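You operate a simulated robot arm through the tools that you are given. There is no shell and no other tool. Be economical: measure what you need, move in short steps, check, and stop when the job is done.

You run a simulated two-armed robot. Do the job below in one go: nothing can be reset, and whatever is moved stays where it is left.

## Task
Bin the stained pad, wipe the smear off the table, bin the cloth.
Fine: pad and blue cloth go in the wash bin; shut its lid; clean pads stay. What is to be rubbed or washed off counts as gone when no trace of it is left.
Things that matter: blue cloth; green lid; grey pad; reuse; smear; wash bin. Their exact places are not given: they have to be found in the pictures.

The check looks at the end state, three seconds after you hand in, the way a careful person would. Anything else that was tipped, shoved, dropped, spilled or broken makes it a failure. Lids that push on must go on centred and level and be pressed home; caps that screw on are set level and turned clockwise until they are tight. Flat cloth is picked up by pressing the open fingertips on it (5 to 10 N) and closing them slowly along it; thin cloth reads only 2 to 8 mm in the jaws.

## Robot
Two 7-joint arms with two-finger grippers on one trunk, on a base that drives. Base frame: it is fixed to the floor where the robot stands at the start and does not move with it; the origin is under the middle of the robot, x ahead of it, y to its left, z up; the surface under the hand at the start is at about z = 82. Units: cm, rad, N and s.
The left shoulder is at the start at [6, 17.9, 111.1], the right one opposite. With the tool pointing down near the work surface each hand reaches from about 24 to 66 cm from the robot's upright axis, wherever it stands, measured 20 degrees to its own side. Places, roughly: green lid [80, 10, 90]; grey pad (6x10x2 cm) [50, 0, 80]; reuse [70, -10, 80]; smear [50, -20, 80]; wash bin [70, 10, 90]. Payload 1.96 kg a hand.
Tool frame (each hand has its own): the origin (TCP) lies between the finger pads and is the grasp point; the fingertips stand 2 cm ahead of it; z points along the fingers, y is the line along which they close. Largest opening 7.2 cm; the body of the gripper starts 3.8 cm behind the TCP.
Orientation is that of the tool frame in the base frame, as [roll, pitch, yaw] about the fixed x, y, z axes, in that order (R = Rz(yaw) Ry(pitch) Rx(roll)). With the fingers straight down and closing along the base's y, the tool's x points along the base's -x, its y along +y and its z along -z.

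## Interface
- The arms move only by the tool jog_arm. It takes "left_moves", "right_moves" or both (then of equal length, played together; a hand with none holds still); each is a list of rows, each a list of 7 numbers: the shift along the tool's x, y, z in cm, then the turn, a rotation vector about the tool's x, y, z in rad, then the opening, from 0 (shut) to 1 (fully open). In form: [[x, y, z, wx, wy, wz, claw], ...]. A call has 1 to 12 rows; each row is the pose to reach, as a shift and turn from the pose commanded when the call began, along the tool's axes at that moment. Each row takes 0.2 s and may step no farther than 5 cm and 0.15 rad from the row before; otherwise, or with a gripper value out of range, the whole call is refused. Where a pose cannot be reached the arm comes as near as it can. A force on the tool above 40 N (or 10 N above the force at the start of the call, whichever is more), or a blocked arm, ends the call early, and 0.2 s more pass. The fingers move at their own pace (about 15.3 cm/s each) and stop on an object; they squeeze with about 20 N. The grip force told is the motor's: it shows also when the fingers shut on nothing. Time passes only in rows, and 0.2 s behind the last, so rows that repeat a pose let the fingers close. It gives the time, the measured TCP pose, the force on the tool (base axes), the opening and the grip force at its end, in the units of the frame above (readings bear some noise), with the torque about the TCP (base axes, N m) and any sound that the robot's microphone picked up.
- Cameras (640 x 400 px; columns grow to the right, rows downward): "scene" is now at [1.14, -2.15, 165.66]; the picture's right is [-0.29, -0.96, 0.00], its down [-0.75, 0.23, -0.62] and it looks along [0.59, -0.18, -0.79] (base axes); focal length 277 px, centre (320, 200). "left" rides on the left gripper at [7.1, -1.9, -8.2] in its tool frame; the picture's right is [0.26, 0.97, 0.00], its down [-0.67, 0.18, -0.72] and it looks along [-0.69, 0.19, 0.70] (tool axes); focal length 280 px, centre (320, 200). "right" rides on the right gripper at [7.1, 1.9, -8.2] in its tool frame; the picture's right is [-0.26, 0.96, 0.00], its down [-0.67, -0.18, -0.72] and it looks along [-0.69, -0.19, 0.70] (tool axes); focal length 280 px, centre (320, 200).
- get_image(camera): a new picture of that camera. The clock stands still meanwhile.
- lift_body(by): slides the trunk up (or, below 0, down) by that many cm; the arms and the scene camera ride with it, the base frame stays. It gives what a move gives, with no picture.
- roll_base(legs): drives the robot by 1 to 6 legs, each [ahead, left, turn to the left] in cm, cm and rad, along the robot's own axes; the way and the turn of a leg run together, so that a leg with both is an arc; at most 150 cm and 3.142 rad a leg. The arms and the cameras ride along, it lands a little off, and it stops where it bumps. It gives what a move gives.
- turn_head(pan, tilt): turns the head with the scene camera to pan (to the left, within 1.501 rad either way) and tilt (down, from -0.506 to 1.204), counted from straight ahead of the robot. It gives what a move gives.
- point_at(camera, pixels): for up to 12 pixels [column, row] of the newest picture of that camera ("zoom" is the newest enlarged one), the place [x, y, z] in the base frame of the surface seen there, good to about 0.2 cm. The clock stands still meanwhile.
- close_up(camera, box): a new picture of the part [left, top, right, bottom] of that camera's present view, enlarged. The clock stands still meanwhile.
- finish_job(): hands the job in; it is judged then, once.

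Go step by step. Measure first, check grasps and placings, and put right what went wrong. The budget is 80 turns and 62 pictures, counting those below and the enlarged ones. Unless the task says otherwise, let go and move clear before handing in, and close with one line.

The tools are called after ">>>" as name(argument=value, ...) on one line, values as JSON. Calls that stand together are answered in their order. jog_arm: Moves the arms, as the interface text tells. Its arguments: {"type":"object","properties":{"left_moves":{"type":"array"},"right_moves":{"type":"array"}},"required":[]} The other tools are called the same way: lift_body (by) slides the trunk up or down; roll_base (legs) drives the base; turn_head (pan, tilt) turns the head that bears the scene camera; get_image (camera) takes a picture; point_at (camera, pixels) gives the place of the surface under pixels of a picture; close_up (camera, box) takes an enlarged picture of a part of a camera's view; finish_job () hands the job in.

At the start:

```text
clock: 0.0
left_position: [38.58, 10.96, 113.78]
left_ee_rot: [3.141, 0.001, 3.141]
left_force: [0.1, -0.3, -0.6]
left_moment: [0.0, 0.0, 0.01]
left_finger_gap: 7.18
left_grasp_force: 0.0
right_position: [34.61, -20.12, 112.51]
right_ee_rot: [3.141, 0.001, -3.141]
right_force: [0.8, 0.2, -0.2]
right_moment: [-0.03, -0.01, 0.0]
right_finger_gap: 7.2
right_grasp_force: 0.1
trunk travel left (down, up): [-75.6, 23.4]
robot x, y, heading: [0.32, 0.19, 0.002]
head pan, tilt: [-0.295, 0.908]
```

scene: 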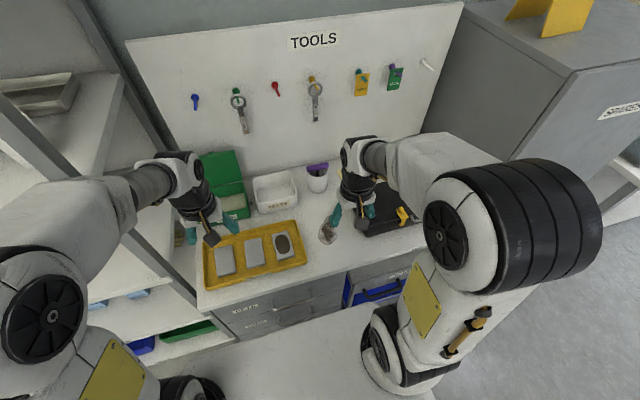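
right: 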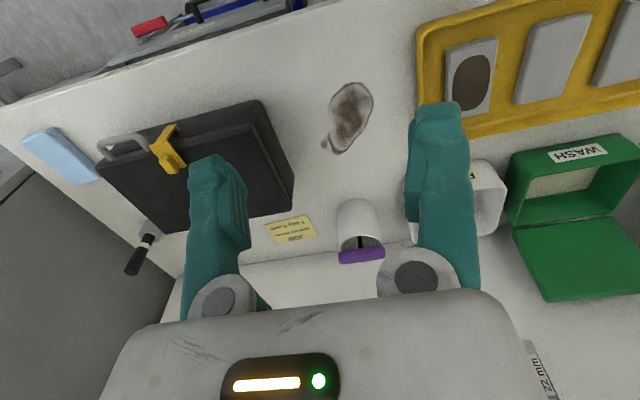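
left: 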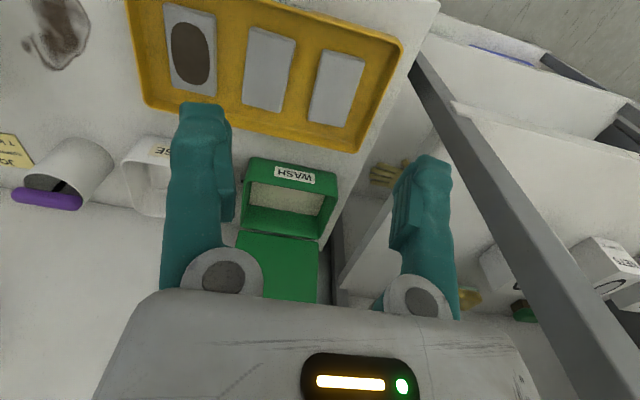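

The right picture shows the smear at (348,118), a blue cloth at (60,152), the stained pad at (472,80) in the yellow tray, and the WASH bin at (565,185) with its lid hinged open at (580,260). I'll measure these and read the note.

>>> point_at(camera="right", pixels=[[348, 118], [335, 85], [370, 90], [325, 145], [60, 152], [25, 138], [50, 128], [98, 178], [70, 184], [472, 80], [290, 230], [200, 160]])

>>> point_at(camera="left", pixels=[[190, 52], [166, 8], [214, 18], [216, 95], [178, 90], [248, 160], [336, 172], [320, 238], [240, 230], [285, 200], [318, 300], [237, 290]])

>>> close_up(camera="right", box=[240, 60, 400, 260])

>>> close_up(camera="left", box=[100, 0, 400, 310])

>>> close_up(camera="right", box=[0, 80, 240, 280])

```text
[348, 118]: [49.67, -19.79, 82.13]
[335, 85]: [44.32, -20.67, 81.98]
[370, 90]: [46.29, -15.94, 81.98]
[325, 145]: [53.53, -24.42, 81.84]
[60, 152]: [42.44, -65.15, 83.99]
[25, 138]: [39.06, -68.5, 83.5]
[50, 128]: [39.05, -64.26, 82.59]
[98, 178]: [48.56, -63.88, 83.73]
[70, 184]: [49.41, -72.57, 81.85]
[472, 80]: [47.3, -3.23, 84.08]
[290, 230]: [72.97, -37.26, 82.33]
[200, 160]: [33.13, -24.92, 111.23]
```

```text
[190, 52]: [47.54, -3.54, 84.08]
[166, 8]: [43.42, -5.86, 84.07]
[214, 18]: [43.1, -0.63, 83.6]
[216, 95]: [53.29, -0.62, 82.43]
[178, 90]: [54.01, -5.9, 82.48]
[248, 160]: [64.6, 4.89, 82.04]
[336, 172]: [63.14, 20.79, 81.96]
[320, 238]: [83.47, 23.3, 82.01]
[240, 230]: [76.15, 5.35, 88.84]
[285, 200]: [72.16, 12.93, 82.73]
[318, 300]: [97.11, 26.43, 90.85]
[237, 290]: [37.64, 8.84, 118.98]
```

```text
2.00 times, centred on (320, 160) of right
```

zoom: 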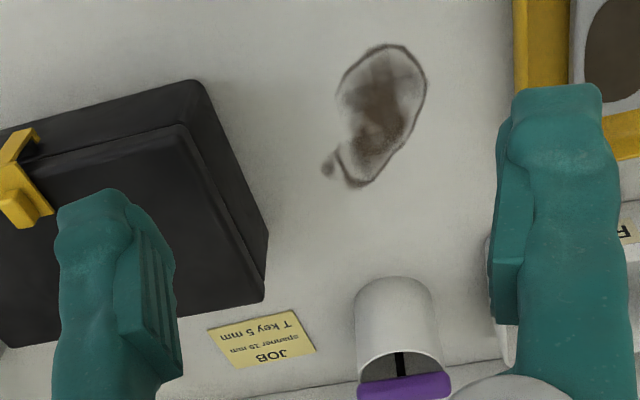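

```text
1.29 times, centred on (250, 155) of left
```

zoom: 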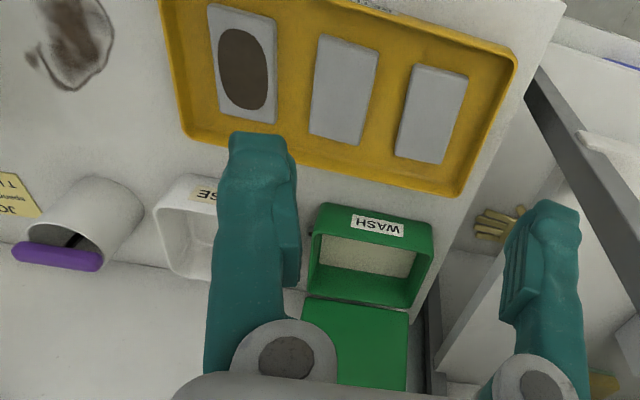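

```text
2.00 times, centred on (120, 180) of right
```

zoom: 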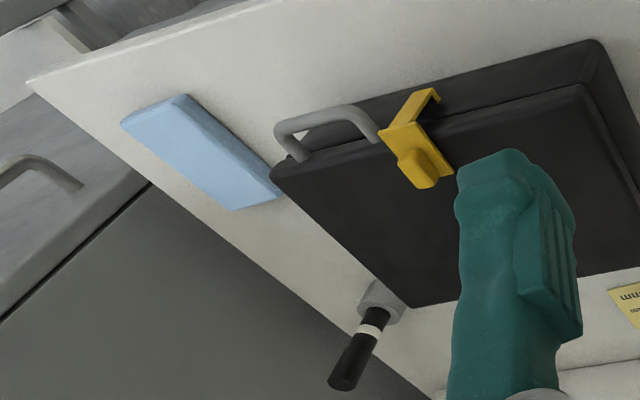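

The pad's top is at z≈84, about (48.3,-3.3), and the cloth is a folded block near (44,-67). I'll look closer at the bin, lid and cloth geometry from the scene camera.

>>> close_up(camera="scene", box=[180, 130, 340, 290])

>>> point_at(camera="scene", pixels=[[203, 158], [234, 152], [243, 180], [216, 184], [220, 170], [245, 192], [250, 217], [230, 205], [200, 290], [270, 270], [309, 262], [240, 320]])

>>> point_at(camera="right", pixels=[[525, 152], [620, 138], [515, 220], [610, 215], [570, 190], [520, 235], [548, 300], [638, 285], [630, 225], [530, 185], [620, 180], [580, 260]])

```text
2.50 times, centred on (260, 210) of scene
```

zoom: 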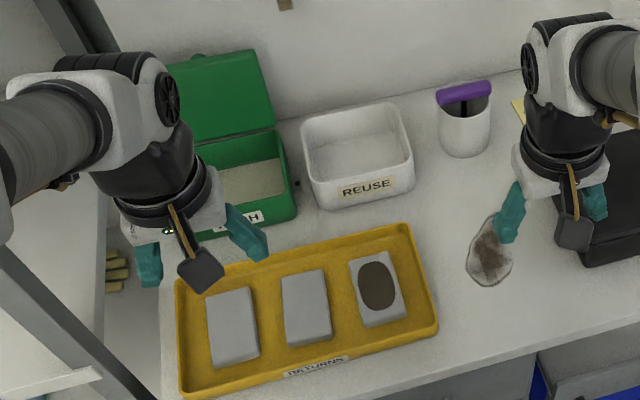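

```text
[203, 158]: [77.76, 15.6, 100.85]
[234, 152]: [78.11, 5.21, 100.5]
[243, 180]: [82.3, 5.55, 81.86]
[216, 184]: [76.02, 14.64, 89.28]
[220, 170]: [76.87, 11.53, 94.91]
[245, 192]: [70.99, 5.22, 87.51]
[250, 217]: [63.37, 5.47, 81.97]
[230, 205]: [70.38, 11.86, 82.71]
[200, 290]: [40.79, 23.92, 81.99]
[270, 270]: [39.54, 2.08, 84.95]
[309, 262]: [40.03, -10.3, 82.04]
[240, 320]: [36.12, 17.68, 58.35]
```

```text
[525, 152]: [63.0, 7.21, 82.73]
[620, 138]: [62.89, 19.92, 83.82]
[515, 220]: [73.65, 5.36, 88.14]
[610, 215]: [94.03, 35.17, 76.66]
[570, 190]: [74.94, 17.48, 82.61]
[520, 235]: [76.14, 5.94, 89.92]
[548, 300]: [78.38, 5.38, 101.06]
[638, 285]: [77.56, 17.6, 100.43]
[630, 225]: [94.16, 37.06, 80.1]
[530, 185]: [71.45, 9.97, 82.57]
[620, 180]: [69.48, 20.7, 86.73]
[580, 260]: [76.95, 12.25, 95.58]
```

The bin spans x 63–76, y 5–21, rim z≈88.5, and its lid stands upright at x≈77 up to z≈101. The bin is slightly out of reach, so I check the space between base and table before driving.

>>> turn_head(pan=0.0, tilt=1.2)

>>> get_image(camera="scene")

>>> point_at(camera="left", pixels=[[245, 100], [250, 30], [293, 40], [280, 108], [140, 90], [128, 5], [150, 50], [230, 130], [310, 110], [220, 60]])

```text
clock: 0.8
left_position: [38.49, 11.01, 113.69]
left_ee_rot: [-3.14, 0.001, -3.141]
left_force: [0.2, 0.5, -0.3]
left_moment: [-0.01, 0.0, 0.02]
left_finger_gap: 7.2
left_grasp_force: 0.0
right_position: [34.51, -20.29, 112.56]
right_ee_rot: [-3.141, -0.001, -3.141]
right_force: [0.4, 1.1, 0.4]
right_moment: [-0.01, -0.01, 0.02]
right_finger_gap: 7.22
right_grasp_force: 0.2
trunk travel left (down, up): [-75.6, 23.4]
robot x, y, heading: [0.2, -0.21, 0.002]
head pan, tilt: [0.0, 1.201]
```

```text
54 pictures are left
```

scene: 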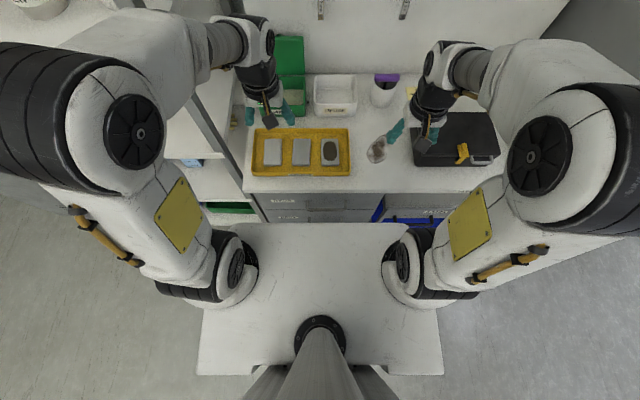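

```text
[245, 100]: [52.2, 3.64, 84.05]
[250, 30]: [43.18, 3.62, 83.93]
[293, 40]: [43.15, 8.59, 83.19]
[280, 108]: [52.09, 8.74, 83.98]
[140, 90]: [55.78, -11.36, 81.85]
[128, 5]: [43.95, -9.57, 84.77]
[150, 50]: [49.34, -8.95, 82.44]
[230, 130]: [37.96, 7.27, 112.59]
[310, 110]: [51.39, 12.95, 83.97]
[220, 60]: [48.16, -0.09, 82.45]
```

The base's front edge lies at row ~222, near the cabinet (row ~207). I'll measure the gap.

>>> point_at(camera="scene", pixels=[[320, 226], [320, 240], [320, 217], [320, 205], [320, 192], [200, 370], [440, 370], [250, 230], [400, 228], [485, 152], [430, 212], [240, 195]])

```text
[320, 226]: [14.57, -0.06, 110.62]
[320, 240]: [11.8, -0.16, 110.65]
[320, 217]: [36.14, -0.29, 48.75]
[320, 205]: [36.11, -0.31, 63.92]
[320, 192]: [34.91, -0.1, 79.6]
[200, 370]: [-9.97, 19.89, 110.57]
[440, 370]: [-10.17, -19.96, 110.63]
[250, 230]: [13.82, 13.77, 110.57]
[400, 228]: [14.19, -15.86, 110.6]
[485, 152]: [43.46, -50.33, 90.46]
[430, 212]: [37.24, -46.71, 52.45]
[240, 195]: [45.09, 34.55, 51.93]
```

That plate is the shoulder plate (z 110), so the base below is hidden. I'll drive ahead a modest 8 cm and watch for a bump.

>>> roll_base(legs=[[8, 0, 0]])

```text
clock: 1.9
left_position: [46.52, 10.96, 113.77]
left_ee_rot: [-3.14, 0.001, 3.139]
left_force: [-0.2, 0.3, 0.0]
left_moment: [0.01, 0.01, -0.01]
left_finger_gap: 7.19
left_grasp_force: 0.1
right_position: [42.69, -20.3, 112.38]
right_ee_rot: [3.142, 0.003, 3.14]
right_force: [-0.6, 0.0, -0.1]
right_moment: [0.01, -0.01, 0.0]
right_finger_gap: 7.19
right_grasp_force: 0.1
trunk travel left (down, up): [-75.6, 23.4]
robot x, y, heading: [8.03, 0.49, 0.001]
head pan, tilt: [0.0, 1.201]
```

No bump. Now the left hand goes above the stained pad at (48.3,-3.25), stopping at z≈91 for a check.

>>> jog_arm(left_moves=[[-0.5, -4.5, 0, 0, 0, 0, 1], [-1, -9, 0, 0, 0, 0, 1], [-1.8, -14.2, 0, 0, 0, 0, 1], [-1.8, -14.2, 5, 0, 0, 0, 1], [-1.8, -14.2, 10, 0, 0, 0, 1], [-1.8, -14.2, 15, 0, 0, 0, 1], [-1.8, -14.2, 19, 0, 0, 0, 1], [-1.8, -14.2, 22.7, 0, 0, 0, 1], [-1.8, -14.2, 22.7, 0, 0, 0, 1]])

>>> get_image(camera="left")

```text
refused: row 3 steps farther than a row can; nothing moved
```

```text
53 pictures are left
```

left: 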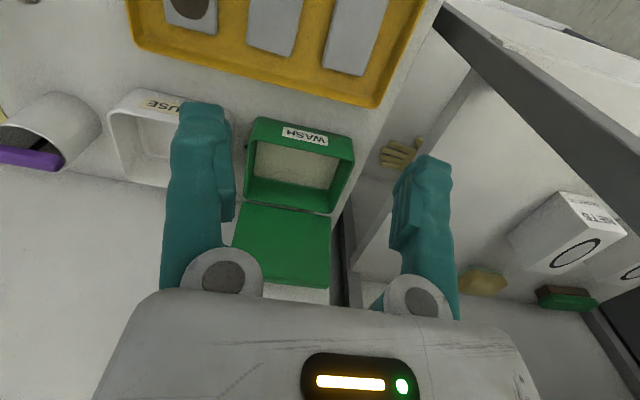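

The step was just over 5 cm; I resend it with smaller steps.

>>> jog_arm(left_moves=[[-0.5, -4.5, 0, 0, 0, 0, 1], [-1, -9, 0, 0, 0, 0, 1], [-1.6, -13, 0, 0, 0, 0, 1], [-1.8, -14.2, 4.5, 0, 0, 0, 1], [-1.8, -14.2, 9, 0, 0, 0, 1], [-1.8, -14.2, 13.5, 0, 0, 0, 1], [-1.8, -14.2, 18, 0, 0, 0, 1], [-1.8, -14.2, 22.7, 0, 0, 0, 1], [-1.8, -14.2, 22.7, 0, 0, 0, 1]])

>>> get_image(camera="left")

```text
clock: 3.9
left_position: [48.41, -3.36, 91.06]
left_ee_rot: [3.141, 0.001, 3.141]
left_force: [-0.1, -0.3, -0.5]
left_moment: [0.0, -0.02, 0.0]
left_finger_gap: 7.2
left_grasp_force: 0.0
left hand out of reach, approached as far as the arm can: row 2, 3
right_position: [42.5, -20.36, 112.57]
right_ee_rot: [-3.141, 0.001, 3.14]
right_force: [0.7, -0.2, -0.6]
right_moment: [-0.04, -0.03, 0.01]
right_finger_gap: 7.2
right_grasp_force: 0.1
trunk travel left (down, up): [-75.6, 23.4]
robot x, y, heading: [8.21, -0.14, -0.001]
head pan, tilt: [0.0, 1.201]
```

```text
52 pictures are left
```

left: 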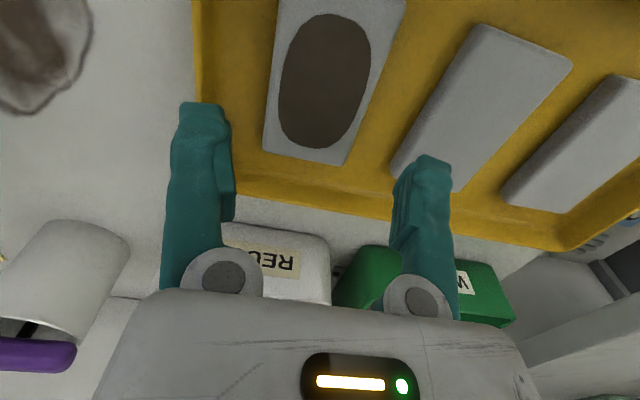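

>>> point_at(camera="left", pixels=[[268, 140], [358, 140], [276, 40], [398, 25], [305, 157], [395, 165], [190, 110], [440, 165]])

```text
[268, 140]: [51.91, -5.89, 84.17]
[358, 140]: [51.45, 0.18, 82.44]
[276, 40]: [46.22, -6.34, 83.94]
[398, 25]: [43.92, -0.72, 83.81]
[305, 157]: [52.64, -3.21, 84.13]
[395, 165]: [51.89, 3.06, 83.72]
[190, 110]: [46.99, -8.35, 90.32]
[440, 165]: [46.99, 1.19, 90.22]
```

Pad edges are at y≈-6.1 and -0.5 and the fingers at -3.4 straddle it with room. I lower to z≈84.6 and close.

>>> jog_arm(left_moves=[[0, 0.05, 3.5, 0, 0, 0, 1], [0, 0.05, 6.4, 0, 0, 0, 1], [0, 0.05, 6.4, 0, 0, 0, 1], [0, 0.05, 6.4, 0, 0, 0, 0.6], [0, 0.05, 6.4, 0, 0, 0, 0.6], [0, 0.05, 6.4, 0, 0, 0, 0.6]])

```text
clock: 5.3
left_position: [48.48, -3.12, 84.59]
left_ee_rot: [3.141, 0.001, 3.14]
left_force: [0.1, -0.2, -0.7]
left_moment: [-0.01, 0.0, -0.01]
left_finger_gap: 5.64
left_grasp_force: 19.7
right_position: [42.61, -20.3, 112.43]
right_ee_rot: [-3.141, 0.001, 3.14]
right_force: [0.7, 0.3, -0.5]
right_moment: [0.02, 0.0, 0.0]
right_finger_gap: 7.21
right_grasp_force: 0.1
trunk travel left (down, up): [-75.6, 23.4]
robot x, y, heading: [8.49, -0.35, 0.001]
head pan, tilt: [0.0, 1.201]
```

Gripped at 5.64 cm. I lift straight up, then measure the bin's mouth exactly.

>>> jog_arm(left_moves=[[0, 0, -1, 0, 0, 0, 0.6], [0, 0, -5, 0, 0, 0, 0.6], [0, 0, -10, 0, 0, 0, 0.6], [0, 0, -14, 0, 0, 0, 0.6], [0, 4, -17, 0, 0, 0, 0.6], [0, 8.5, -17, 0, 0, 0, 0.6], [0, 13, -17, 0, 0, 0, 0.6], [0, 14, -17, 0, 0, 0, 0.6]])

>>> get_image(camera="left")

```text
clock: 7.1
left_position: [48.42, 10.84, 101.67]
left_ee_rot: [-3.141, -0.001, 3.14]
left_force: [0.0, -0.1, 0.1]
left_moment: [0.03, -0.01, 0.0]
left_finger_gap: 5.66
left_grasp_force: 20.1
right_position: [42.49, -20.18, 112.46]
right_ee_rot: [3.14, 0.0, 3.14]
right_force: [0.7, 0.1, 0.8]
right_moment: [0.01, 0.02, 0.0]
right_finger_gap: 7.18
right_grasp_force: 0.1
trunk travel left (down, up): [-75.6, 23.4]
robot x, y, heading: [7.93, -0.01, -0.002]
head pan, tilt: [0.0, 1.201]
```

```text
51 pictures are left
```

left: 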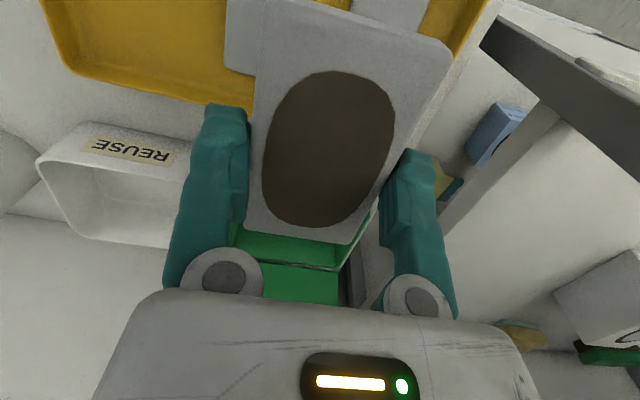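

The pad is held level. Using the scene camera for the bin mouth.

>>> turn_head(pan=0.15, tilt=0.95)

>>> close_up(camera="scene", box=[240, 80, 400, 180])

```text
clock: 7.8
left_position: [48.47, 10.71, 101.56]
left_ee_rot: [-3.141, 0.0, 3.14]
left_force: [0.3, 0.0, 0.2]
left_moment: [-0.02, -0.02, -0.02]
left_finger_gap: 5.66
left_grasp_force: 20.4
right_position: [42.52, -20.21, 112.5]
right_ee_rot: [3.141, 0.001, 3.141]
right_force: [0.6, -0.2, -0.8]
right_moment: [0.0, -0.03, 0.03]
right_finger_gap: 7.21
right_grasp_force: 0.0
trunk travel left (down, up): [-75.6, 23.4]
robot x, y, heading: [8.17, 0.2, -0.0]
head pan, tilt: [0.15, 0.949]
```

```text
4.00 times, centred on (320, 130) of scene
```

zoom: 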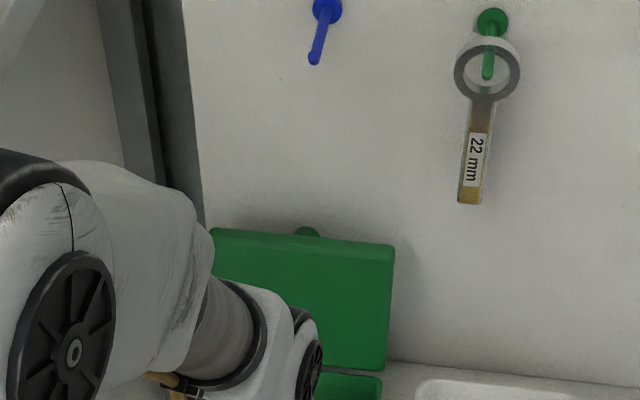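

The arm hides the bin here; the right-hand camera should see it.

>>> get_image(camera="right")

```text
49 pictures are left
```

right: 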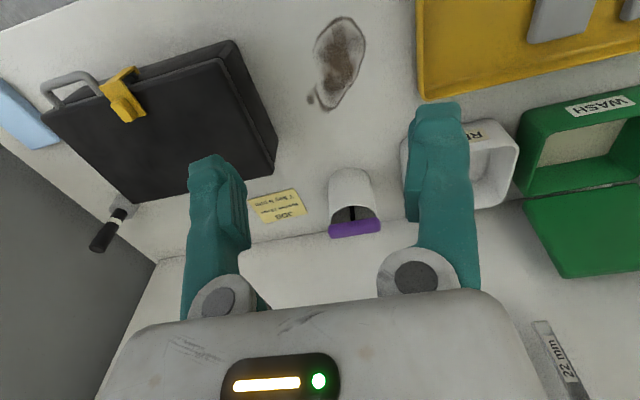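

>>> point_at(camera="right", pixels=[[520, 125], [545, 130], [635, 120], [528, 193], [545, 168], [600, 135], [590, 160], [545, 145], [620, 165], [522, 145], [636, 92], [518, 160]])

```text
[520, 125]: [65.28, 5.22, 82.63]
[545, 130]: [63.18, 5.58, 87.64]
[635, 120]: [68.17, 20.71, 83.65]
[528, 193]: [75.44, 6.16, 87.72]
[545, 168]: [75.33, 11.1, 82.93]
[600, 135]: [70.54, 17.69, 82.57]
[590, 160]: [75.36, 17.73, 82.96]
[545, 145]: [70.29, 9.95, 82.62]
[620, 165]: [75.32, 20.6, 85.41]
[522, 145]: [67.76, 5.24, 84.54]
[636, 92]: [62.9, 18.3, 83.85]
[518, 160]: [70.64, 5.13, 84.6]
```

Bin inside: x 63.7–75.3, y 5.7–20.6, floor 82.6, rim ≈88. I check how the pad sits in the grip so it clears both walls.

>>> point_at(camera="left", pixels=[[250, 228], [350, 240], [300, 235], [445, 60], [300, 3], [340, 150]])

```text
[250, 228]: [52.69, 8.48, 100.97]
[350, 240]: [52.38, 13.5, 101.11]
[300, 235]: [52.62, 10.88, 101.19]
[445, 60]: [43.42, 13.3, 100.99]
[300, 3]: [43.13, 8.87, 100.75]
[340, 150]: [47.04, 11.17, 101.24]
```

The pad spans x 43.1–52.8, 0.4 cm behind the TCP. I move to TCP (69.95, 12), check, then lower.

>>> jog_arm(left_moves=[[-4.5, 0.3, 0, 0, 0, 0, 0.6], [-9, 0.6, 0, 0, 0, 0, 0.6], [-13.5, 0.9, 0, 0, 0, 0, 0.6], [-18, 1.2, 0, 0, 0, 0, 0.6], [-21.5, 1.2, 0, 0, 0, 0, 0.6], [-21.5, 1.2, 4, 0, 0, 0, 0.6], [-21.5, 1.2, 8, 0, 0, 0, 0.6], [-21.5, 1.2, 8, 0, 0, 0, 0.6]])

>>> close_up(camera="right", box=[440, 50, 640, 290])

>>> get_image(camera="left")

```text
clock: 9.6
left_position: [65.32, 11.69, 99.79]
left_ee_rot: [3.14, 0.003, 3.138]
left_force: [-0.5, 0.4, 0.3]
left_moment: [-0.02, -0.04, -0.03]
left_finger_gap: 5.66
left_grasp_force: 20.0
left hand out of reach, approached as far as the arm can: row 4, 5, 6, 7, 8
right_position: [42.63, -20.4, 112.62]
right_ee_rot: [3.141, 0.0, 3.14]
right_force: [0.1, 0.1, 0.5]
right_moment: [0.03, -0.04, -0.01]
right_finger_gap: 7.19
right_grasp_force: 0.0
trunk travel left (down, up): [-75.6, 23.4]
robot x, y, heading: [7.98, -0.12, 0.0]
head pan, tilt: [0.15, 0.949]
```

```text
1.67 times, centred on (540, 170) of right
```

zoom: 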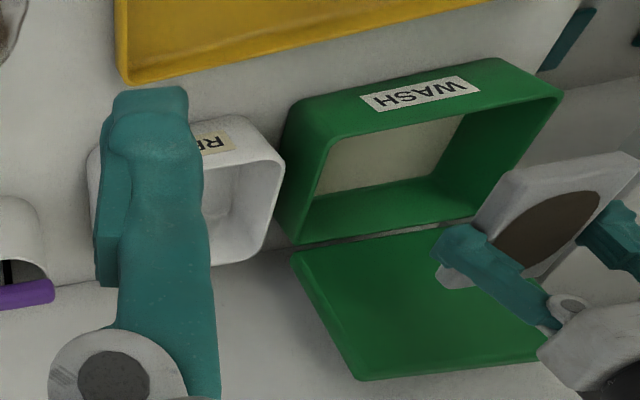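

```text
47 pictures are left
```

left: 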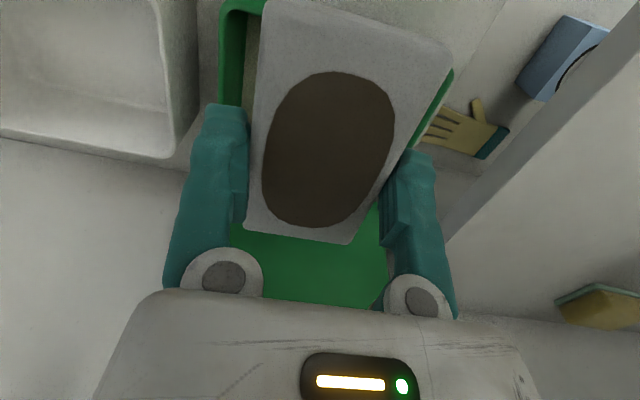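

The arm ran out of reach at x=65. I pull the hand back and up, then drive ahead a bit more.

>>> jog_arm(left_moves=[[4, 0, -1, 0, 0, 0, 0.6], [8, 0, -2, 0, 0, 0, 0.6], [12, 0, -3, 0, 0, 0, 0.6], [12, 0, -3, 0, 0, 0, 0.6]])

>>> roll_base(legs=[[8, 0, 0]])

```text
clock: 10.6
left_position: [53.58, 12.11, 102.96]
left_ee_rot: [3.141, 0.0, 3.14]
left_force: [1.4, -0.7, -0.4]
left_moment: [-0.03, 0.01, 0.01]
left_finger_gap: 5.65
left_grasp_force: 19.9
right_position: [42.64, -20.29, 112.44]
right_ee_rot: [-3.14, 0.001, 3.139]
right_force: [-0.5, 0.6, -0.8]
right_moment: [0.01, 0.04, 0.02]
right_finger_gap: 7.18
right_grasp_force: 0.1
trunk travel left (down, up): [-75.6, 23.4]
robot x, y, heading: [8.01, 0.31, -0.002]
head pan, tilt: [0.15, 0.949]
```

```text
clock: 11.7
left_position: [59.85, 12.0, 102.67]
left_ee_rot: [-3.14, -0.005, 3.141]
left_force: [0.0, 0.3, -0.3]
left_moment: [0.01, 0.03, 0.02]
left_finger_gap: 5.64
left_grasp_force: 20.0
right_position: [48.94, -20.26, 112.35]
right_ee_rot: [-3.141, -0.004, -3.14]
right_force: [0.7, 0.3, 0.3]
right_moment: [-0.01, 0.02, 0.0]
right_finger_gap: 7.18
right_grasp_force: 0.0
trunk travel left (down, up): [-75.6, 23.4]
robot x, y, heading: [13.56, -0.09, -0.0]
head pan, tilt: [0.15, 0.949]
stopped in leg 1: the robot was blocked; the commanded pose is now the measured one
```

The base touched the cabinet at x≈14; I back off slightly and then reach for the bin.

>>> roll_base(legs=[[-0.8, 0, 0]])

>>> get_image(camera="right")

```text
clock: 12.5
left_position: [58.4, 12.1, 102.8]
left_ee_rot: [3.141, -0.001, 3.142]
left_force: [0.0, -0.2, -0.2]
left_moment: [-0.01, 0.0, 0.02]
left_finger_gap: 5.65
left_grasp_force: 20.1
right_position: [47.55, -20.37, 112.48]
right_ee_rot: [3.141, 0.001, 3.142]
right_force: [-0.5, 0.4, -0.8]
right_moment: [0.02, 0.0, 0.0]
right_finger_gap: 7.2
right_grasp_force: 0.1
trunk travel left (down, up): [-75.6, 23.4]
robot x, y, heading: [12.66, -0.37, -0.002]
head pan, tilt: [0.15, 0.949]
```

```text
46 pictures are left
```

right: 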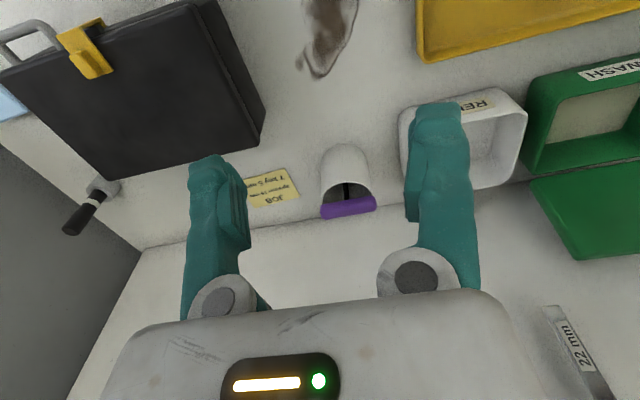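

All upright. Moving to TCP (69.95, 12) and down toward the rim.

>>> jog_arm(left_moves=[[-4, 0, 0, 0, 0, 0, 0.6], [-8, 0, 0, 0, 0, 0, 0.6], [-11.5, 0, 0, 0, 0, 0, 0.6], [-11.5, 0, 4, 0, 0, 0, 0.6], [-11.5, 0, 8.5, 0, 0, 0, 0.6], [-11.5, 0, 8.5, 0, 0, 0, 0.6]])

>>> get_image(camera="left")

```text
clock: 13.9
left_position: [69.87, 11.83, 94.54]
left_ee_rot: [-3.14, 0.002, -3.141]
left_force: [-0.8, -0.3, -0.2]
left_moment: [-0.03, -0.02, -0.01]
left_finger_gap: 5.64
left_grasp_force: 19.9
left hand out of reach, approached as far as the arm can: row 3
right_position: [47.44, -20.31, 112.6]
right_ee_rot: [-3.141, -0.001, 3.139]
right_force: [0.4, -0.4, -0.4]
right_moment: [-0.01, 0.03, 0.02]
right_finger_gap: 7.21
right_grasp_force: 0.2
trunk travel left (down, up): [-75.6, 23.4]
robot x, y, heading: [12.96, 0.05, -0.001]
head pan, tilt: [0.15, 0.949]
```

```text
45 pictures are left
```

left: 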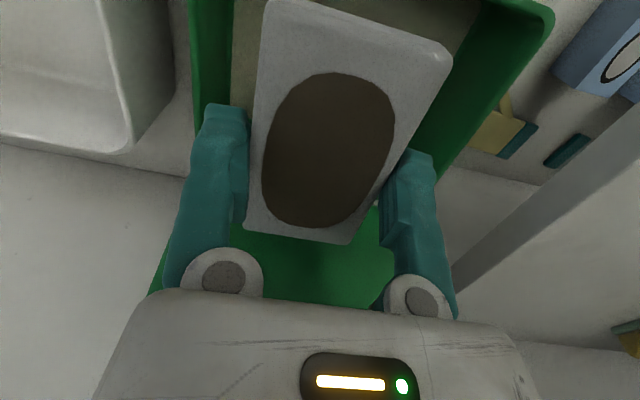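

In position and inside the mouth laterally. Lowering to z≈86.3 and releasing just enough.

>>> jog_arm(left_moves=[[0, 0, 3, 0, 0, 0, 0.6], [0, 0, 6, 0, 0, 0, 0.6], [0, 0, 8.2, 0, 0, 0, 0.6], [0, 0, 8.2, 0, 0, 0, 0.6]])

```text
clock: 14.9
left_position: [69.97, 11.94, 86.17]
left_ee_rot: [3.14, -0.002, -3.141]
left_force: [-0.2, -0.2, -0.2]
left_moment: [-0.01, -0.01, 0.02]
left_finger_gap: 5.62
left_grasp_force: 20.3
right_position: [47.61, -20.28, 112.48]
right_ee_rot: [3.141, -0.001, -3.14]
right_force: [-0.5, -0.2, -0.3]
right_moment: [-0.02, 0.01, 0.01]
right_finger_gap: 7.17
right_grasp_force: 0.1
trunk travel left (down, up): [-75.6, 23.4]
robot x, y, heading: [13.41, 0.14, -0.004]
head pan, tilt: [0.15, 0.949]
```

>>> jog_arm(left_moves=[[0, 0, 0.8, 0, 0, 0, 0.6], [0, 0, 0.8, 0, 0, 0, 0.9], [0, 0, 0.8, 0, 0, 0, 0.9], [0, 0, -4, 0, 0, 0, 0.9], [0, 0, -8.5, 0, 0, 0, 0.9], [0, 0, -13, 0, 0, 0, 0.9], [4, 0, -16, 0, 0, 0, 0.9], [8.5, 0, -18, 0, 0, 0, 1], [13, 0, -19, 0, 0, 0, 1], [17, 0, -20, 0, 0, 0, 1], [17, 0, -20, 0, 0, 0, 1]])

>>> get_image(camera="left")

```text
clock: 17.3
left_position: [53.11, 11.99, 106.11]
left_ee_rot: [-3.14, -0.001, 3.141]
left_force: [0.2, -0.7, -1.2]
left_moment: [-0.05, 0.02, -0.01]
left_finger_gap: 7.19
left_grasp_force: 0.2
right_position: [47.74, -20.29, 112.51]
right_ee_rot: [3.141, -0.001, 3.14]
right_force: [-0.2, -0.3, 0.2]
right_moment: [-0.02, -0.03, 0.01]
right_finger_gap: 7.21
right_grasp_force: 0.0
trunk travel left (down, up): [-75.6, 23.4]
robot x, y, heading: [12.78, -0.23, 0.002]
head pan, tilt: [0.15, 0.949]
```

```text
44 pictures are left
```

left: 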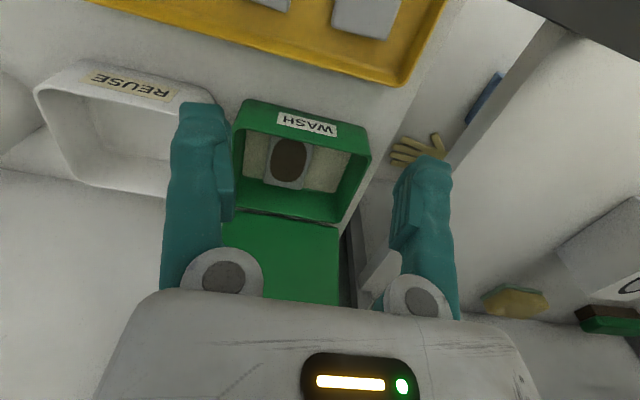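

The stained pad lies flat in the bin. Next the cloth: I look to the right to check free room before driving.

>>> turn_head(pan=-0.9, tilt=0.8)

>>> get_image(camera="scene")

```text
clock: 18.6
left_position: [53.1, 11.83, 106.17]
left_ee_rot: [-3.141, 0.001, -3.14]
left_force: [-0.8, 0.2, 0.1]
left_moment: [0.03, -0.01, 0.02]
left_finger_gap: 7.19
left_grasp_force: 0.1
right_position: [47.58, -20.26, 112.43]
right_ee_rot: [3.141, 0.0, 3.141]
right_force: [-0.9, 0.6, 0.2]
right_moment: [0.01, 0.02, -0.03]
right_finger_gap: 7.2
right_grasp_force: 0.0
trunk travel left (down, up): [-75.6, 23.4]
robot x, y, heading: [13.07, 0.02, -0.002]
head pan, tilt: [-0.901, 0.799]
```

```text
43 pictures are left
```

scene: 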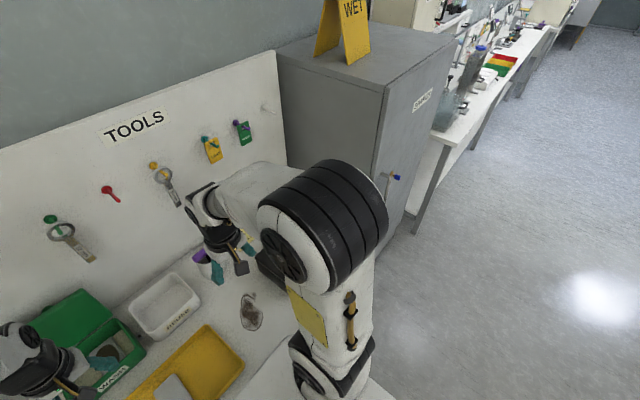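

>>> point_at(camera="scene", pixels=[[415, 75], [395, 190], [385, 80], [450, 45], [400, 215], [420, 215], [430, 160], [300, 45], [445, 150], [380, 110]])

```text
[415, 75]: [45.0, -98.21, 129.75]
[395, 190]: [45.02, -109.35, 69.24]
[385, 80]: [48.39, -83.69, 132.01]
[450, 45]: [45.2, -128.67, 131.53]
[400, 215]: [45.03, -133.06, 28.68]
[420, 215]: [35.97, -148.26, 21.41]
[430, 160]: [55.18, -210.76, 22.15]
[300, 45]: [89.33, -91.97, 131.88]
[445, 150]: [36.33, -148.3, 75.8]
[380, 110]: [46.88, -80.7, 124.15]
```

The tall cabinet's face is at x=45 for y<-79, so the lane along the table is free. I back off 8 cm and drive 45 cm right, then look at the cloth.

>>> roll_base(legs=[[-8, 0, 0], [0, -45, 0]])

>>> get_image(camera="right")

```text
clock: 21.9
left_position: [45.07, -32.49, 106.14]
left_ee_rot: [3.14, 0.001, -3.141]
left_force: [-0.2, 0.1, 0.4]
left_moment: [-0.02, 0.02, 0.0]
left_finger_gap: 7.22
left_grasp_force: 0.1
right_position: [39.66, -64.82, 112.43]
right_ee_rot: [-3.14, -0.001, -3.141]
right_force: [0.4, -0.1, -0.1]
right_moment: [-0.01, -0.03, 0.01]
right_finger_gap: 7.2
right_grasp_force: 0.1
trunk travel left (down, up): [-75.6, 23.4]
robot x, y, heading: [4.78, -44.48, -0.0]
head pan, tilt: [-0.901, 0.799]
```

```text
42 pictures are left
```

right: 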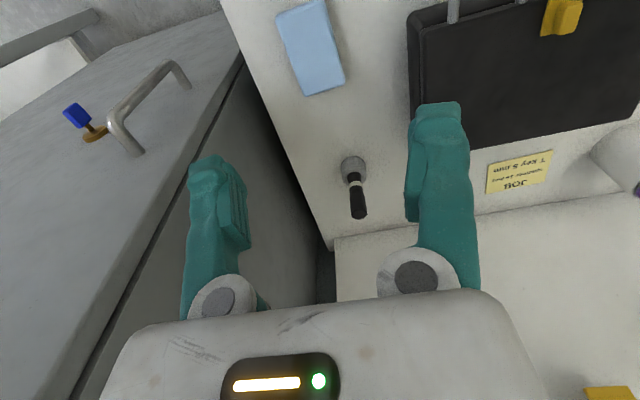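

The cloth shows at (312,48), next to a standing tool at (355,185) and the case. Measuring its edges and its neighbours.

>>> point_at(camera="right", pixels=[[280, 18], [322, 6], [342, 78], [308, 90], [312, 48], [308, 95], [355, 170], [358, 215], [412, 60], [270, 90], [450, 10], [200, 110]])

```text
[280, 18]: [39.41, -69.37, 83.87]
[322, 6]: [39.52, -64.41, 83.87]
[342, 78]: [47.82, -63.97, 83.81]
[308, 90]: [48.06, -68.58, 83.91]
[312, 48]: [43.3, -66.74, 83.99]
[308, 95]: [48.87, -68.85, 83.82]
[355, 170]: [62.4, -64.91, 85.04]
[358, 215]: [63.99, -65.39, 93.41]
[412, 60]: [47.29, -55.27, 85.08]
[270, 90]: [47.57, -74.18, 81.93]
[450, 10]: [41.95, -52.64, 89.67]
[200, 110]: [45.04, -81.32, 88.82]
```

The cloth is about 10×5.3×2 cm, centred (44,-66.6), top 83.9, turned ~0.06 rad. I bring the right hand over it to z≈90 first.

>>> jog_arm(right_moves=[[-3, -1.2, 3, 0, 0, -0.06, 1], [-4.3, -1.8, 7.5, 0, 0, -0.06, 1], [-4.3, -1.8, 12, 0, 0, -0.06, 1], [-4.3, -1.8, 16.5, 0, 0, -0.06, 1], [-4.3, -1.8, 21, 0, 0, -0.06, 1], [-4.3, -1.8, 22.4, 0, 0, -0.06, 1], [-4.3, -1.8, 22.4, 0, 0, -0.06, 1]])

>>> get_image(camera="right")

```text
clock: 23.5
left_position: [45.06, -32.56, 106.18]
left_ee_rot: [3.141, -0.001, -3.14]
left_force: [0.2, -0.4, -0.1]
left_moment: [0.02, 0.0, 0.0]
left_finger_gap: 7.19
left_grasp_force: 0.0
right_position: [43.92, -66.56, 90.06]
right_ee_rot: [3.141, 0.001, -3.079]
right_force: [-1.2, 0.5, 1.2]
right_moment: [0.0, -0.02, 0.0]
right_finger_gap: 7.24
right_grasp_force: 0.1
trunk travel left (down, up): [-75.6, 23.4]
robot x, y, heading: [4.91, -44.52, -0.004]
head pan, tilt: [-0.901, 0.799]
```

```text
41 pictures are left
```

right: 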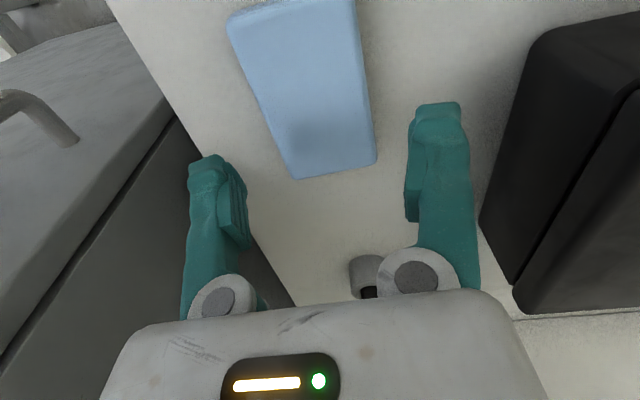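

The cloth lies between the fingers. I lower to z≈84.7 (tips 0.7 above the table) and close.

>>> jog_arm(right_moves=[[0, 0, 3, 0, 0, 0, 1], [0, 0, 5.35, 0, 0, 0, 1], [0, 0, 5.35, 0, 0, 0, 1], [0, 0, 5.35, 0, 0, 0, 0.6], [0, 0, 5.35, 0, 0, 0, 0.4], [0, 0, 5.35, 0, 0, 0, 0.4], [0, 0, 5.35, 0, 0, 0, 0.4]])

```text
clock: 25.1
left_position: [45.12, -32.55, 106.1]
left_ee_rot: [-3.141, 0.0, -3.141]
left_force: [0.6, -0.7, 0.0]
left_moment: [0.03, -0.02, -0.01]
left_finger_gap: 7.19
left_grasp_force: 0.1
right_position: [43.99, -66.57, 84.68]
right_ee_rot: [-3.141, 0.0, -3.081]
right_force: [0.7, 0.3, 0.7]
right_moment: [0.0, -0.01, -0.01]
right_finger_gap: 5.84
right_grasp_force: 19.5
trunk travel left (down, up): [-75.6, 23.4]
robot x, y, heading: [5.15, -44.91, -0.003]
head pan, tilt: [-0.901, 0.799]
```

Gripped at 5.84 cm. Lifting high and checking.

>>> jog_arm(right_moves=[[0, 0, -2, 0, 0, 0, 0.4], [0, 0, -6, 0, 0, 0, 0.4], [0, 0, -10.5, 0, 0, 0, 0.4], [0, 0, -15, 0, 0, 0, 0.4], [0, 0, -19.5, 0, 0, 0.06, 0.4], [0, 0, -24, 0, 0, 0.06, 0.4], [0, 0, -24, 0, 0, 0.06, 0.4]])

>>> get_image(camera="right")

```text
clock: 26.7
left_position: [45.18, -32.57, 105.96]
left_ee_rot: [-3.142, -0.001, 3.14]
left_force: [-0.9, 0.3, -0.1]
left_moment: [0.02, 0.02, -0.01]
left_finger_gap: 7.22
left_grasp_force: 0.0
right_position: [44.04, -66.42, 108.84]
right_ee_rot: [3.141, -0.003, -3.141]
right_force: [-0.4, 0.5, -0.1]
right_moment: [0.0, 0.0, 0.0]
right_finger_gap: 5.86
right_grasp_force: 20.0
trunk travel left (down, up): [-75.6, 23.4]
robot x, y, heading: [4.59, -44.94, -0.0]
head pan, tilt: [-0.901, 0.799]
```

```text
40 pictures are left
```

right: 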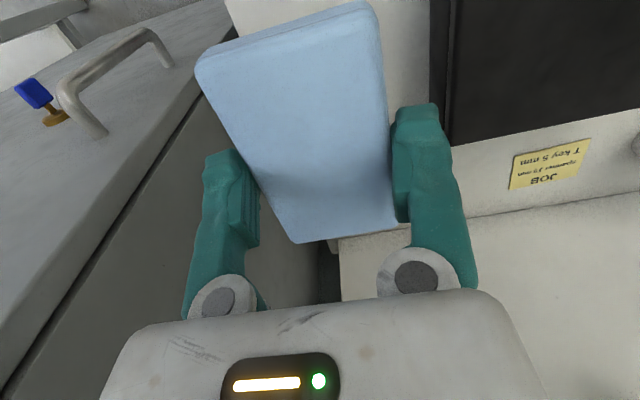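

Cloth is firmly held. I drive back left 42 cm and ahead 7.5 cm to work at the smear.

>>> roll_base(legs=[[0, 42, 0], [7.5, 0, 0]])

>>> turn_head(pan=-0.35, tilt=1.0)

>>> get_image(camera="scene")

>>> get_image(camera="left")

```text
clock: 30.0
left_position: [52.47, 9.43, 106.17]
left_ee_rot: [3.141, 0.0, -3.139]
left_force: [0.7, 0.0, -0.5]
left_moment: [-0.01, -0.02, -0.01]
left_finger_gap: 7.19
left_grasp_force: 0.0
right_position: [51.49, -24.42, 108.83]
right_ee_rot: [3.142, -0.001, -3.137]
right_force: [-0.1, -0.4, 0.3]
right_moment: [0.0, 0.0, 0.0]
right_finger_gap: 5.83
right_grasp_force: 19.7
trunk travel left (down, up): [-75.6, 23.4]
robot x, y, heading: [12.02, -2.83, 0.003]
head pan, tilt: [-0.901, 0.799]
```

```text
clock: 30.9
left_position: [52.41, 9.46, 106.25]
left_ee_rot: [-3.141, -0.001, -3.138]
left_force: [-0.2, -0.1, 0.2]
left_moment: [-0.03, 0.02, 0.01]
left_finger_gap: 7.21
left_grasp_force: 0.2
right_position: [51.42, -24.34, 108.81]
right_ee_rot: [3.141, 0.001, -3.138]
right_force: [-0.7, 0.2, -0.4]
right_moment: [0.02, -0.02, 0.01]
right_finger_gap: 5.85
right_grasp_force: 19.9
trunk travel left (down, up): [-75.6, 23.4]
robot x, y, heading: [12.42, -2.65, 0.001]
head pan, tilt: [-0.351, 1.0]
```

```text
39 pictures are left
```

scene: 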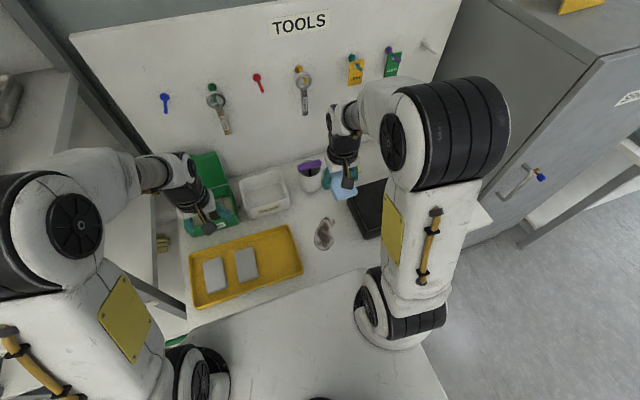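

```text
38 pictures are left
```

left: 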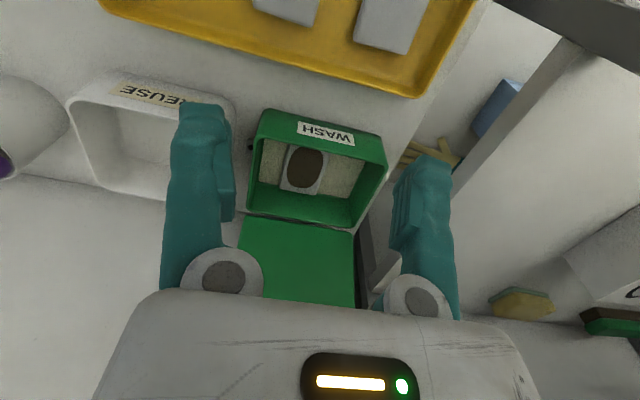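

The smear is visible at (323,234) in the scene view. I enlarge and measure its outline plus the case's and tray's nearest edges.

>>> close_up(camera="scene", box=[280, 170, 400, 270])

>>> point_at(camera="scene", pixels=[[323, 249], [314, 240], [333, 232], [330, 216], [318, 224], [324, 234], [301, 265], [292, 232], [358, 222], [378, 236], [300, 175], [312, 192]])

```text
4.00 times, centred on (340, 220) of scene
```

zoom: 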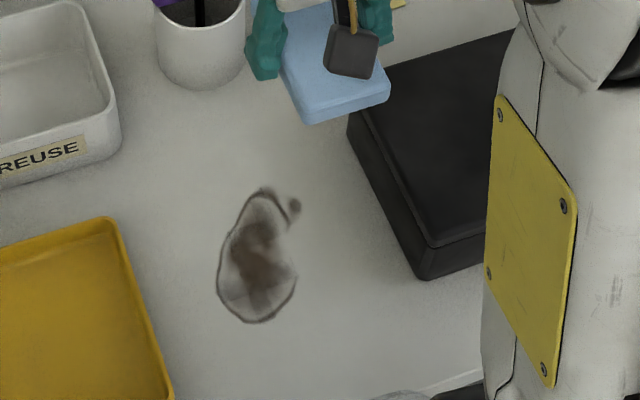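

```text
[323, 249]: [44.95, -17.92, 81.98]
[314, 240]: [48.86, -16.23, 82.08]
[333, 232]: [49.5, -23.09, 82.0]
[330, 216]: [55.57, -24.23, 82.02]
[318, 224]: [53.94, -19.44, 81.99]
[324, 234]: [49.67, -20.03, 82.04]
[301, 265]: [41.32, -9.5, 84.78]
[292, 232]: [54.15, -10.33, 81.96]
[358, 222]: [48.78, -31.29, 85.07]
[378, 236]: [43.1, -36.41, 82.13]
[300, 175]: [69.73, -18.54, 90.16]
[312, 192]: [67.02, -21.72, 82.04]
```

>>> point_at(camera="zoom", pixels=[[255, 323], [217, 285], [297, 285], [300, 205], [262, 187], [232, 225], [290, 240], [425, 275], [350, 130], [172, 395], [125, 220], [380, 200]])

```text
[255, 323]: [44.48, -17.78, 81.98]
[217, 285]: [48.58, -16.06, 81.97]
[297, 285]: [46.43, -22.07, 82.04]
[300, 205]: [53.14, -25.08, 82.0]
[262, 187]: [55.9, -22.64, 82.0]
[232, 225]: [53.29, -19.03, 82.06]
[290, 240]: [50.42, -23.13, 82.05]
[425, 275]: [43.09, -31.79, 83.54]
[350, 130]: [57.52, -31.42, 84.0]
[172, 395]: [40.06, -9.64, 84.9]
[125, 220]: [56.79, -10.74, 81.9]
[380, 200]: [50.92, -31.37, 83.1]
```

Smear spans x 44.3–56, y -15.5…-25.3; the free lane for the hand centre is y -26.8…-15.3. I lower the cloth (bottom 2.7 below TCP) to just above the table at (46,-23.4).

>>> jog_arm(right_moves=[[3, 0.5, 2, 0, 0, 0, 0.4], [5.4, 0.9, 6, 0, 0, 0, 0.4], [5.4, 0.9, 10.5, 0, 0, 0, 0.4], [5.4, 0.9, 15, 0, 0, 0, 0.4], [5.4, 0.9, 19.5, 0, 0, 0, 0.4], [5.4, 0.9, 23, 0, 0, 0, 0.4], [5.4, 0.9, 23.6, 0, 0, 0, 0.4], [5.4, 0.9, 24.1, 0, 0, 0, 0.4], [5.4, 0.9, 24.1, 0, 0, 0, 0.4]])

```text
clock: 32.9
left_position: [52.49, 9.37, 106.26]
left_ee_rot: [3.141, 0.0, -3.137]
left_force: [0.2, 0.0, -0.4]
left_moment: [0.06, 0.02, 0.03]
left_finger_gap: 7.2
left_grasp_force: 0.0
right_position: [46.02, -23.51, 84.8]
right_ee_rot: [3.142, -0.001, -3.138]
right_force: [-1.1, 0.0, 1.2]
right_moment: [0.05, 0.04, 0.03]
right_finger_gap: 5.85
right_grasp_force: 20.0
trunk travel left (down, up): [-75.6, 23.4]
robot x, y, heading: [12.48, -2.72, -0.002]
head pan, tilt: [-0.351, 1.0]
```

>>> jog_arm(right_moves=[[0, 0, 0.2, 0, 0, 0, 0.4], [0, 0, 0.4, 0, 0, 0, 0.4], [0, 0, 0.4, 0, 0, 0, 0.4]])

```text
clock: 33.7
left_position: [52.23, 9.57, 106.26]
left_ee_rot: [-3.141, 0.003, -3.138]
left_force: [0.3, 0.4, -0.3]
left_moment: [-0.02, -0.04, 0.04]
left_finger_gap: 7.2
left_grasp_force: 0.0
right_position: [46.03, -23.58, 84.41]
right_ee_rot: [-3.141, 0.003, -3.138]
right_force: [2.3, -3.5, 32.1]
right_moment: [-0.12, 0.11, 0.01]
right_finger_gap: 5.83
right_grasp_force: 19.9
trunk travel left (down, up): [-75.6, 23.4]
robot x, y, heading: [12.23, -2.98, 0.009]
head pan, tilt: [-0.351, 1.0]
```

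Contact gives 32 N, so I ease up by ~0.2 cm to around 10 N and rub forward and back.

>>> jog_arm(right_moves=[[0, 0, -0.2, 0, 0, 0, 0.4], [-3, 0, -0.2, 0, 0, 0, 0.4], [-6, 0, -0.2, 0, 0, 0, 0.4], [-9, 0, -0.2, 0, 0, 0, 0.4], [-9, 2, -0.2, 0, 0, 0, 0.4], [-6, 2, -0.2, 0, 0, 0, 0.4], [-3, 2, -0.2, 0, 0, 0, 0.4], [0, 2, -0.2, 0, 0, 0, 0.4], [0, 4, -0.2, 0, 0, 0, 0.4], [-3, 4, -0.2, 0, 0, 0, 0.4], [-6, 4, -0.2, 0, 0, 0, 0.4], [-9, 4, -0.2, 0, 0, 0, 0.4]])

```text
clock: 36.3
left_position: [52.42, 9.35, 106.14]
left_ee_rot: [3.142, 0.001, -3.139]
left_force: [-0.9, -0.9, -0.7]
left_moment: [0.0, 0.0, 0.01]
left_finger_gap: 7.18
left_grasp_force: 0.1
right_position: [55.13, -19.47, 84.41]
right_ee_rot: [3.141, 0.0, -3.139]
right_force: [0.6, -0.7, -0.3]
right_moment: [-0.02, 0.0, -0.02]
right_finger_gap: 5.85
right_grasp_force: 20.1
trunk travel left (down, up): [-75.6, 23.4]
robot x, y, heading: [12.63, -2.83, -0.0]
head pan, tilt: [-0.351, 1.0]
```

Force has dropped to nearly zero at z 84.41, so the cloth shifted slightly in the jaws. I press down 0.2 more and keep rubbing.

>>> jog_arm(right_moves=[[0, 0, 0.1, 0, 0, 0, 0.4], [0, 0, 0.15, 0, 0, 0, 0.4]])

```text
clock: 36.9
left_position: [52.48, 9.43, 106.13]
left_ee_rot: [-3.141, 0.0, -3.138]
left_force: [0.2, -0.5, 0.3]
left_moment: [0.02, 0.01, 0.02]
left_finger_gap: 7.21
left_grasp_force: 0.1
right_position: [55.06, -19.49, 84.37]
right_ee_rot: [3.141, -0.001, -3.138]
right_force: [-1.2, 0.9, 6.0]
right_moment: [-0.04, 0.09, 0.02]
right_finger_gap: 5.87
right_grasp_force: 19.5
trunk travel left (down, up): [-75.6, 23.4]
robot x, y, heading: [12.47, -2.92, 0.005]
head pan, tilt: [-0.351, 1.0]
```

Now 6 N of pressure. Rubbing over the lane with this press.

>>> jog_arm(right_moves=[[3, 0, 0.05, 0, 0, 0, 0.4], [6, 0, 0.05, 0, 0, 0, 0.4], [9.5, 0, 0.05, 0, 0, 0, 0.4], [9.5, 2.5, 0.05, 0, 0, 0, 0.4], [6, 2.5, 0.05, 0, 0, 0, 0.4], [3, 2.5, 0.05, 0, 0, 0, 0.4], [-0.5, 2.5, 0.05, 0, 0, 0, 0.4], [-0.5, -1, 0.05, 0, 0, 0, 0.4], [3, -1, 0.05, 0, 0, 0, 0.4], [6, -1, 0.05, 0, 0, 0, 0.4], [9.5, -1, 0.05, 0, 0, 0, 0.4], [9.5, -4, 0.05, 0, 0, 0, 0.4]])

```text
clock: 39.5
left_position: [52.43, 9.36, 106.11]
left_ee_rot: [3.14, 0.001, -3.139]
left_force: [-0.2, -0.6, -0.9]
left_moment: [-0.01, 0.01, 0.03]
left_finger_gap: 7.21
left_grasp_force: 0.0
right_position: [45.49, -23.73, 84.23]
right_ee_rot: [3.14, 0.001, -3.137]
right_force: [0.1, -0.3, 0.0]
right_moment: [-0.01, 0.03, 0.0]
right_finger_gap: 5.9
right_grasp_force: 20.0
trunk travel left (down, up): [-75.6, 23.4]
robot x, y, heading: [12.38, -2.68, 0.01]
head pan, tilt: [-0.351, 1.0]
```

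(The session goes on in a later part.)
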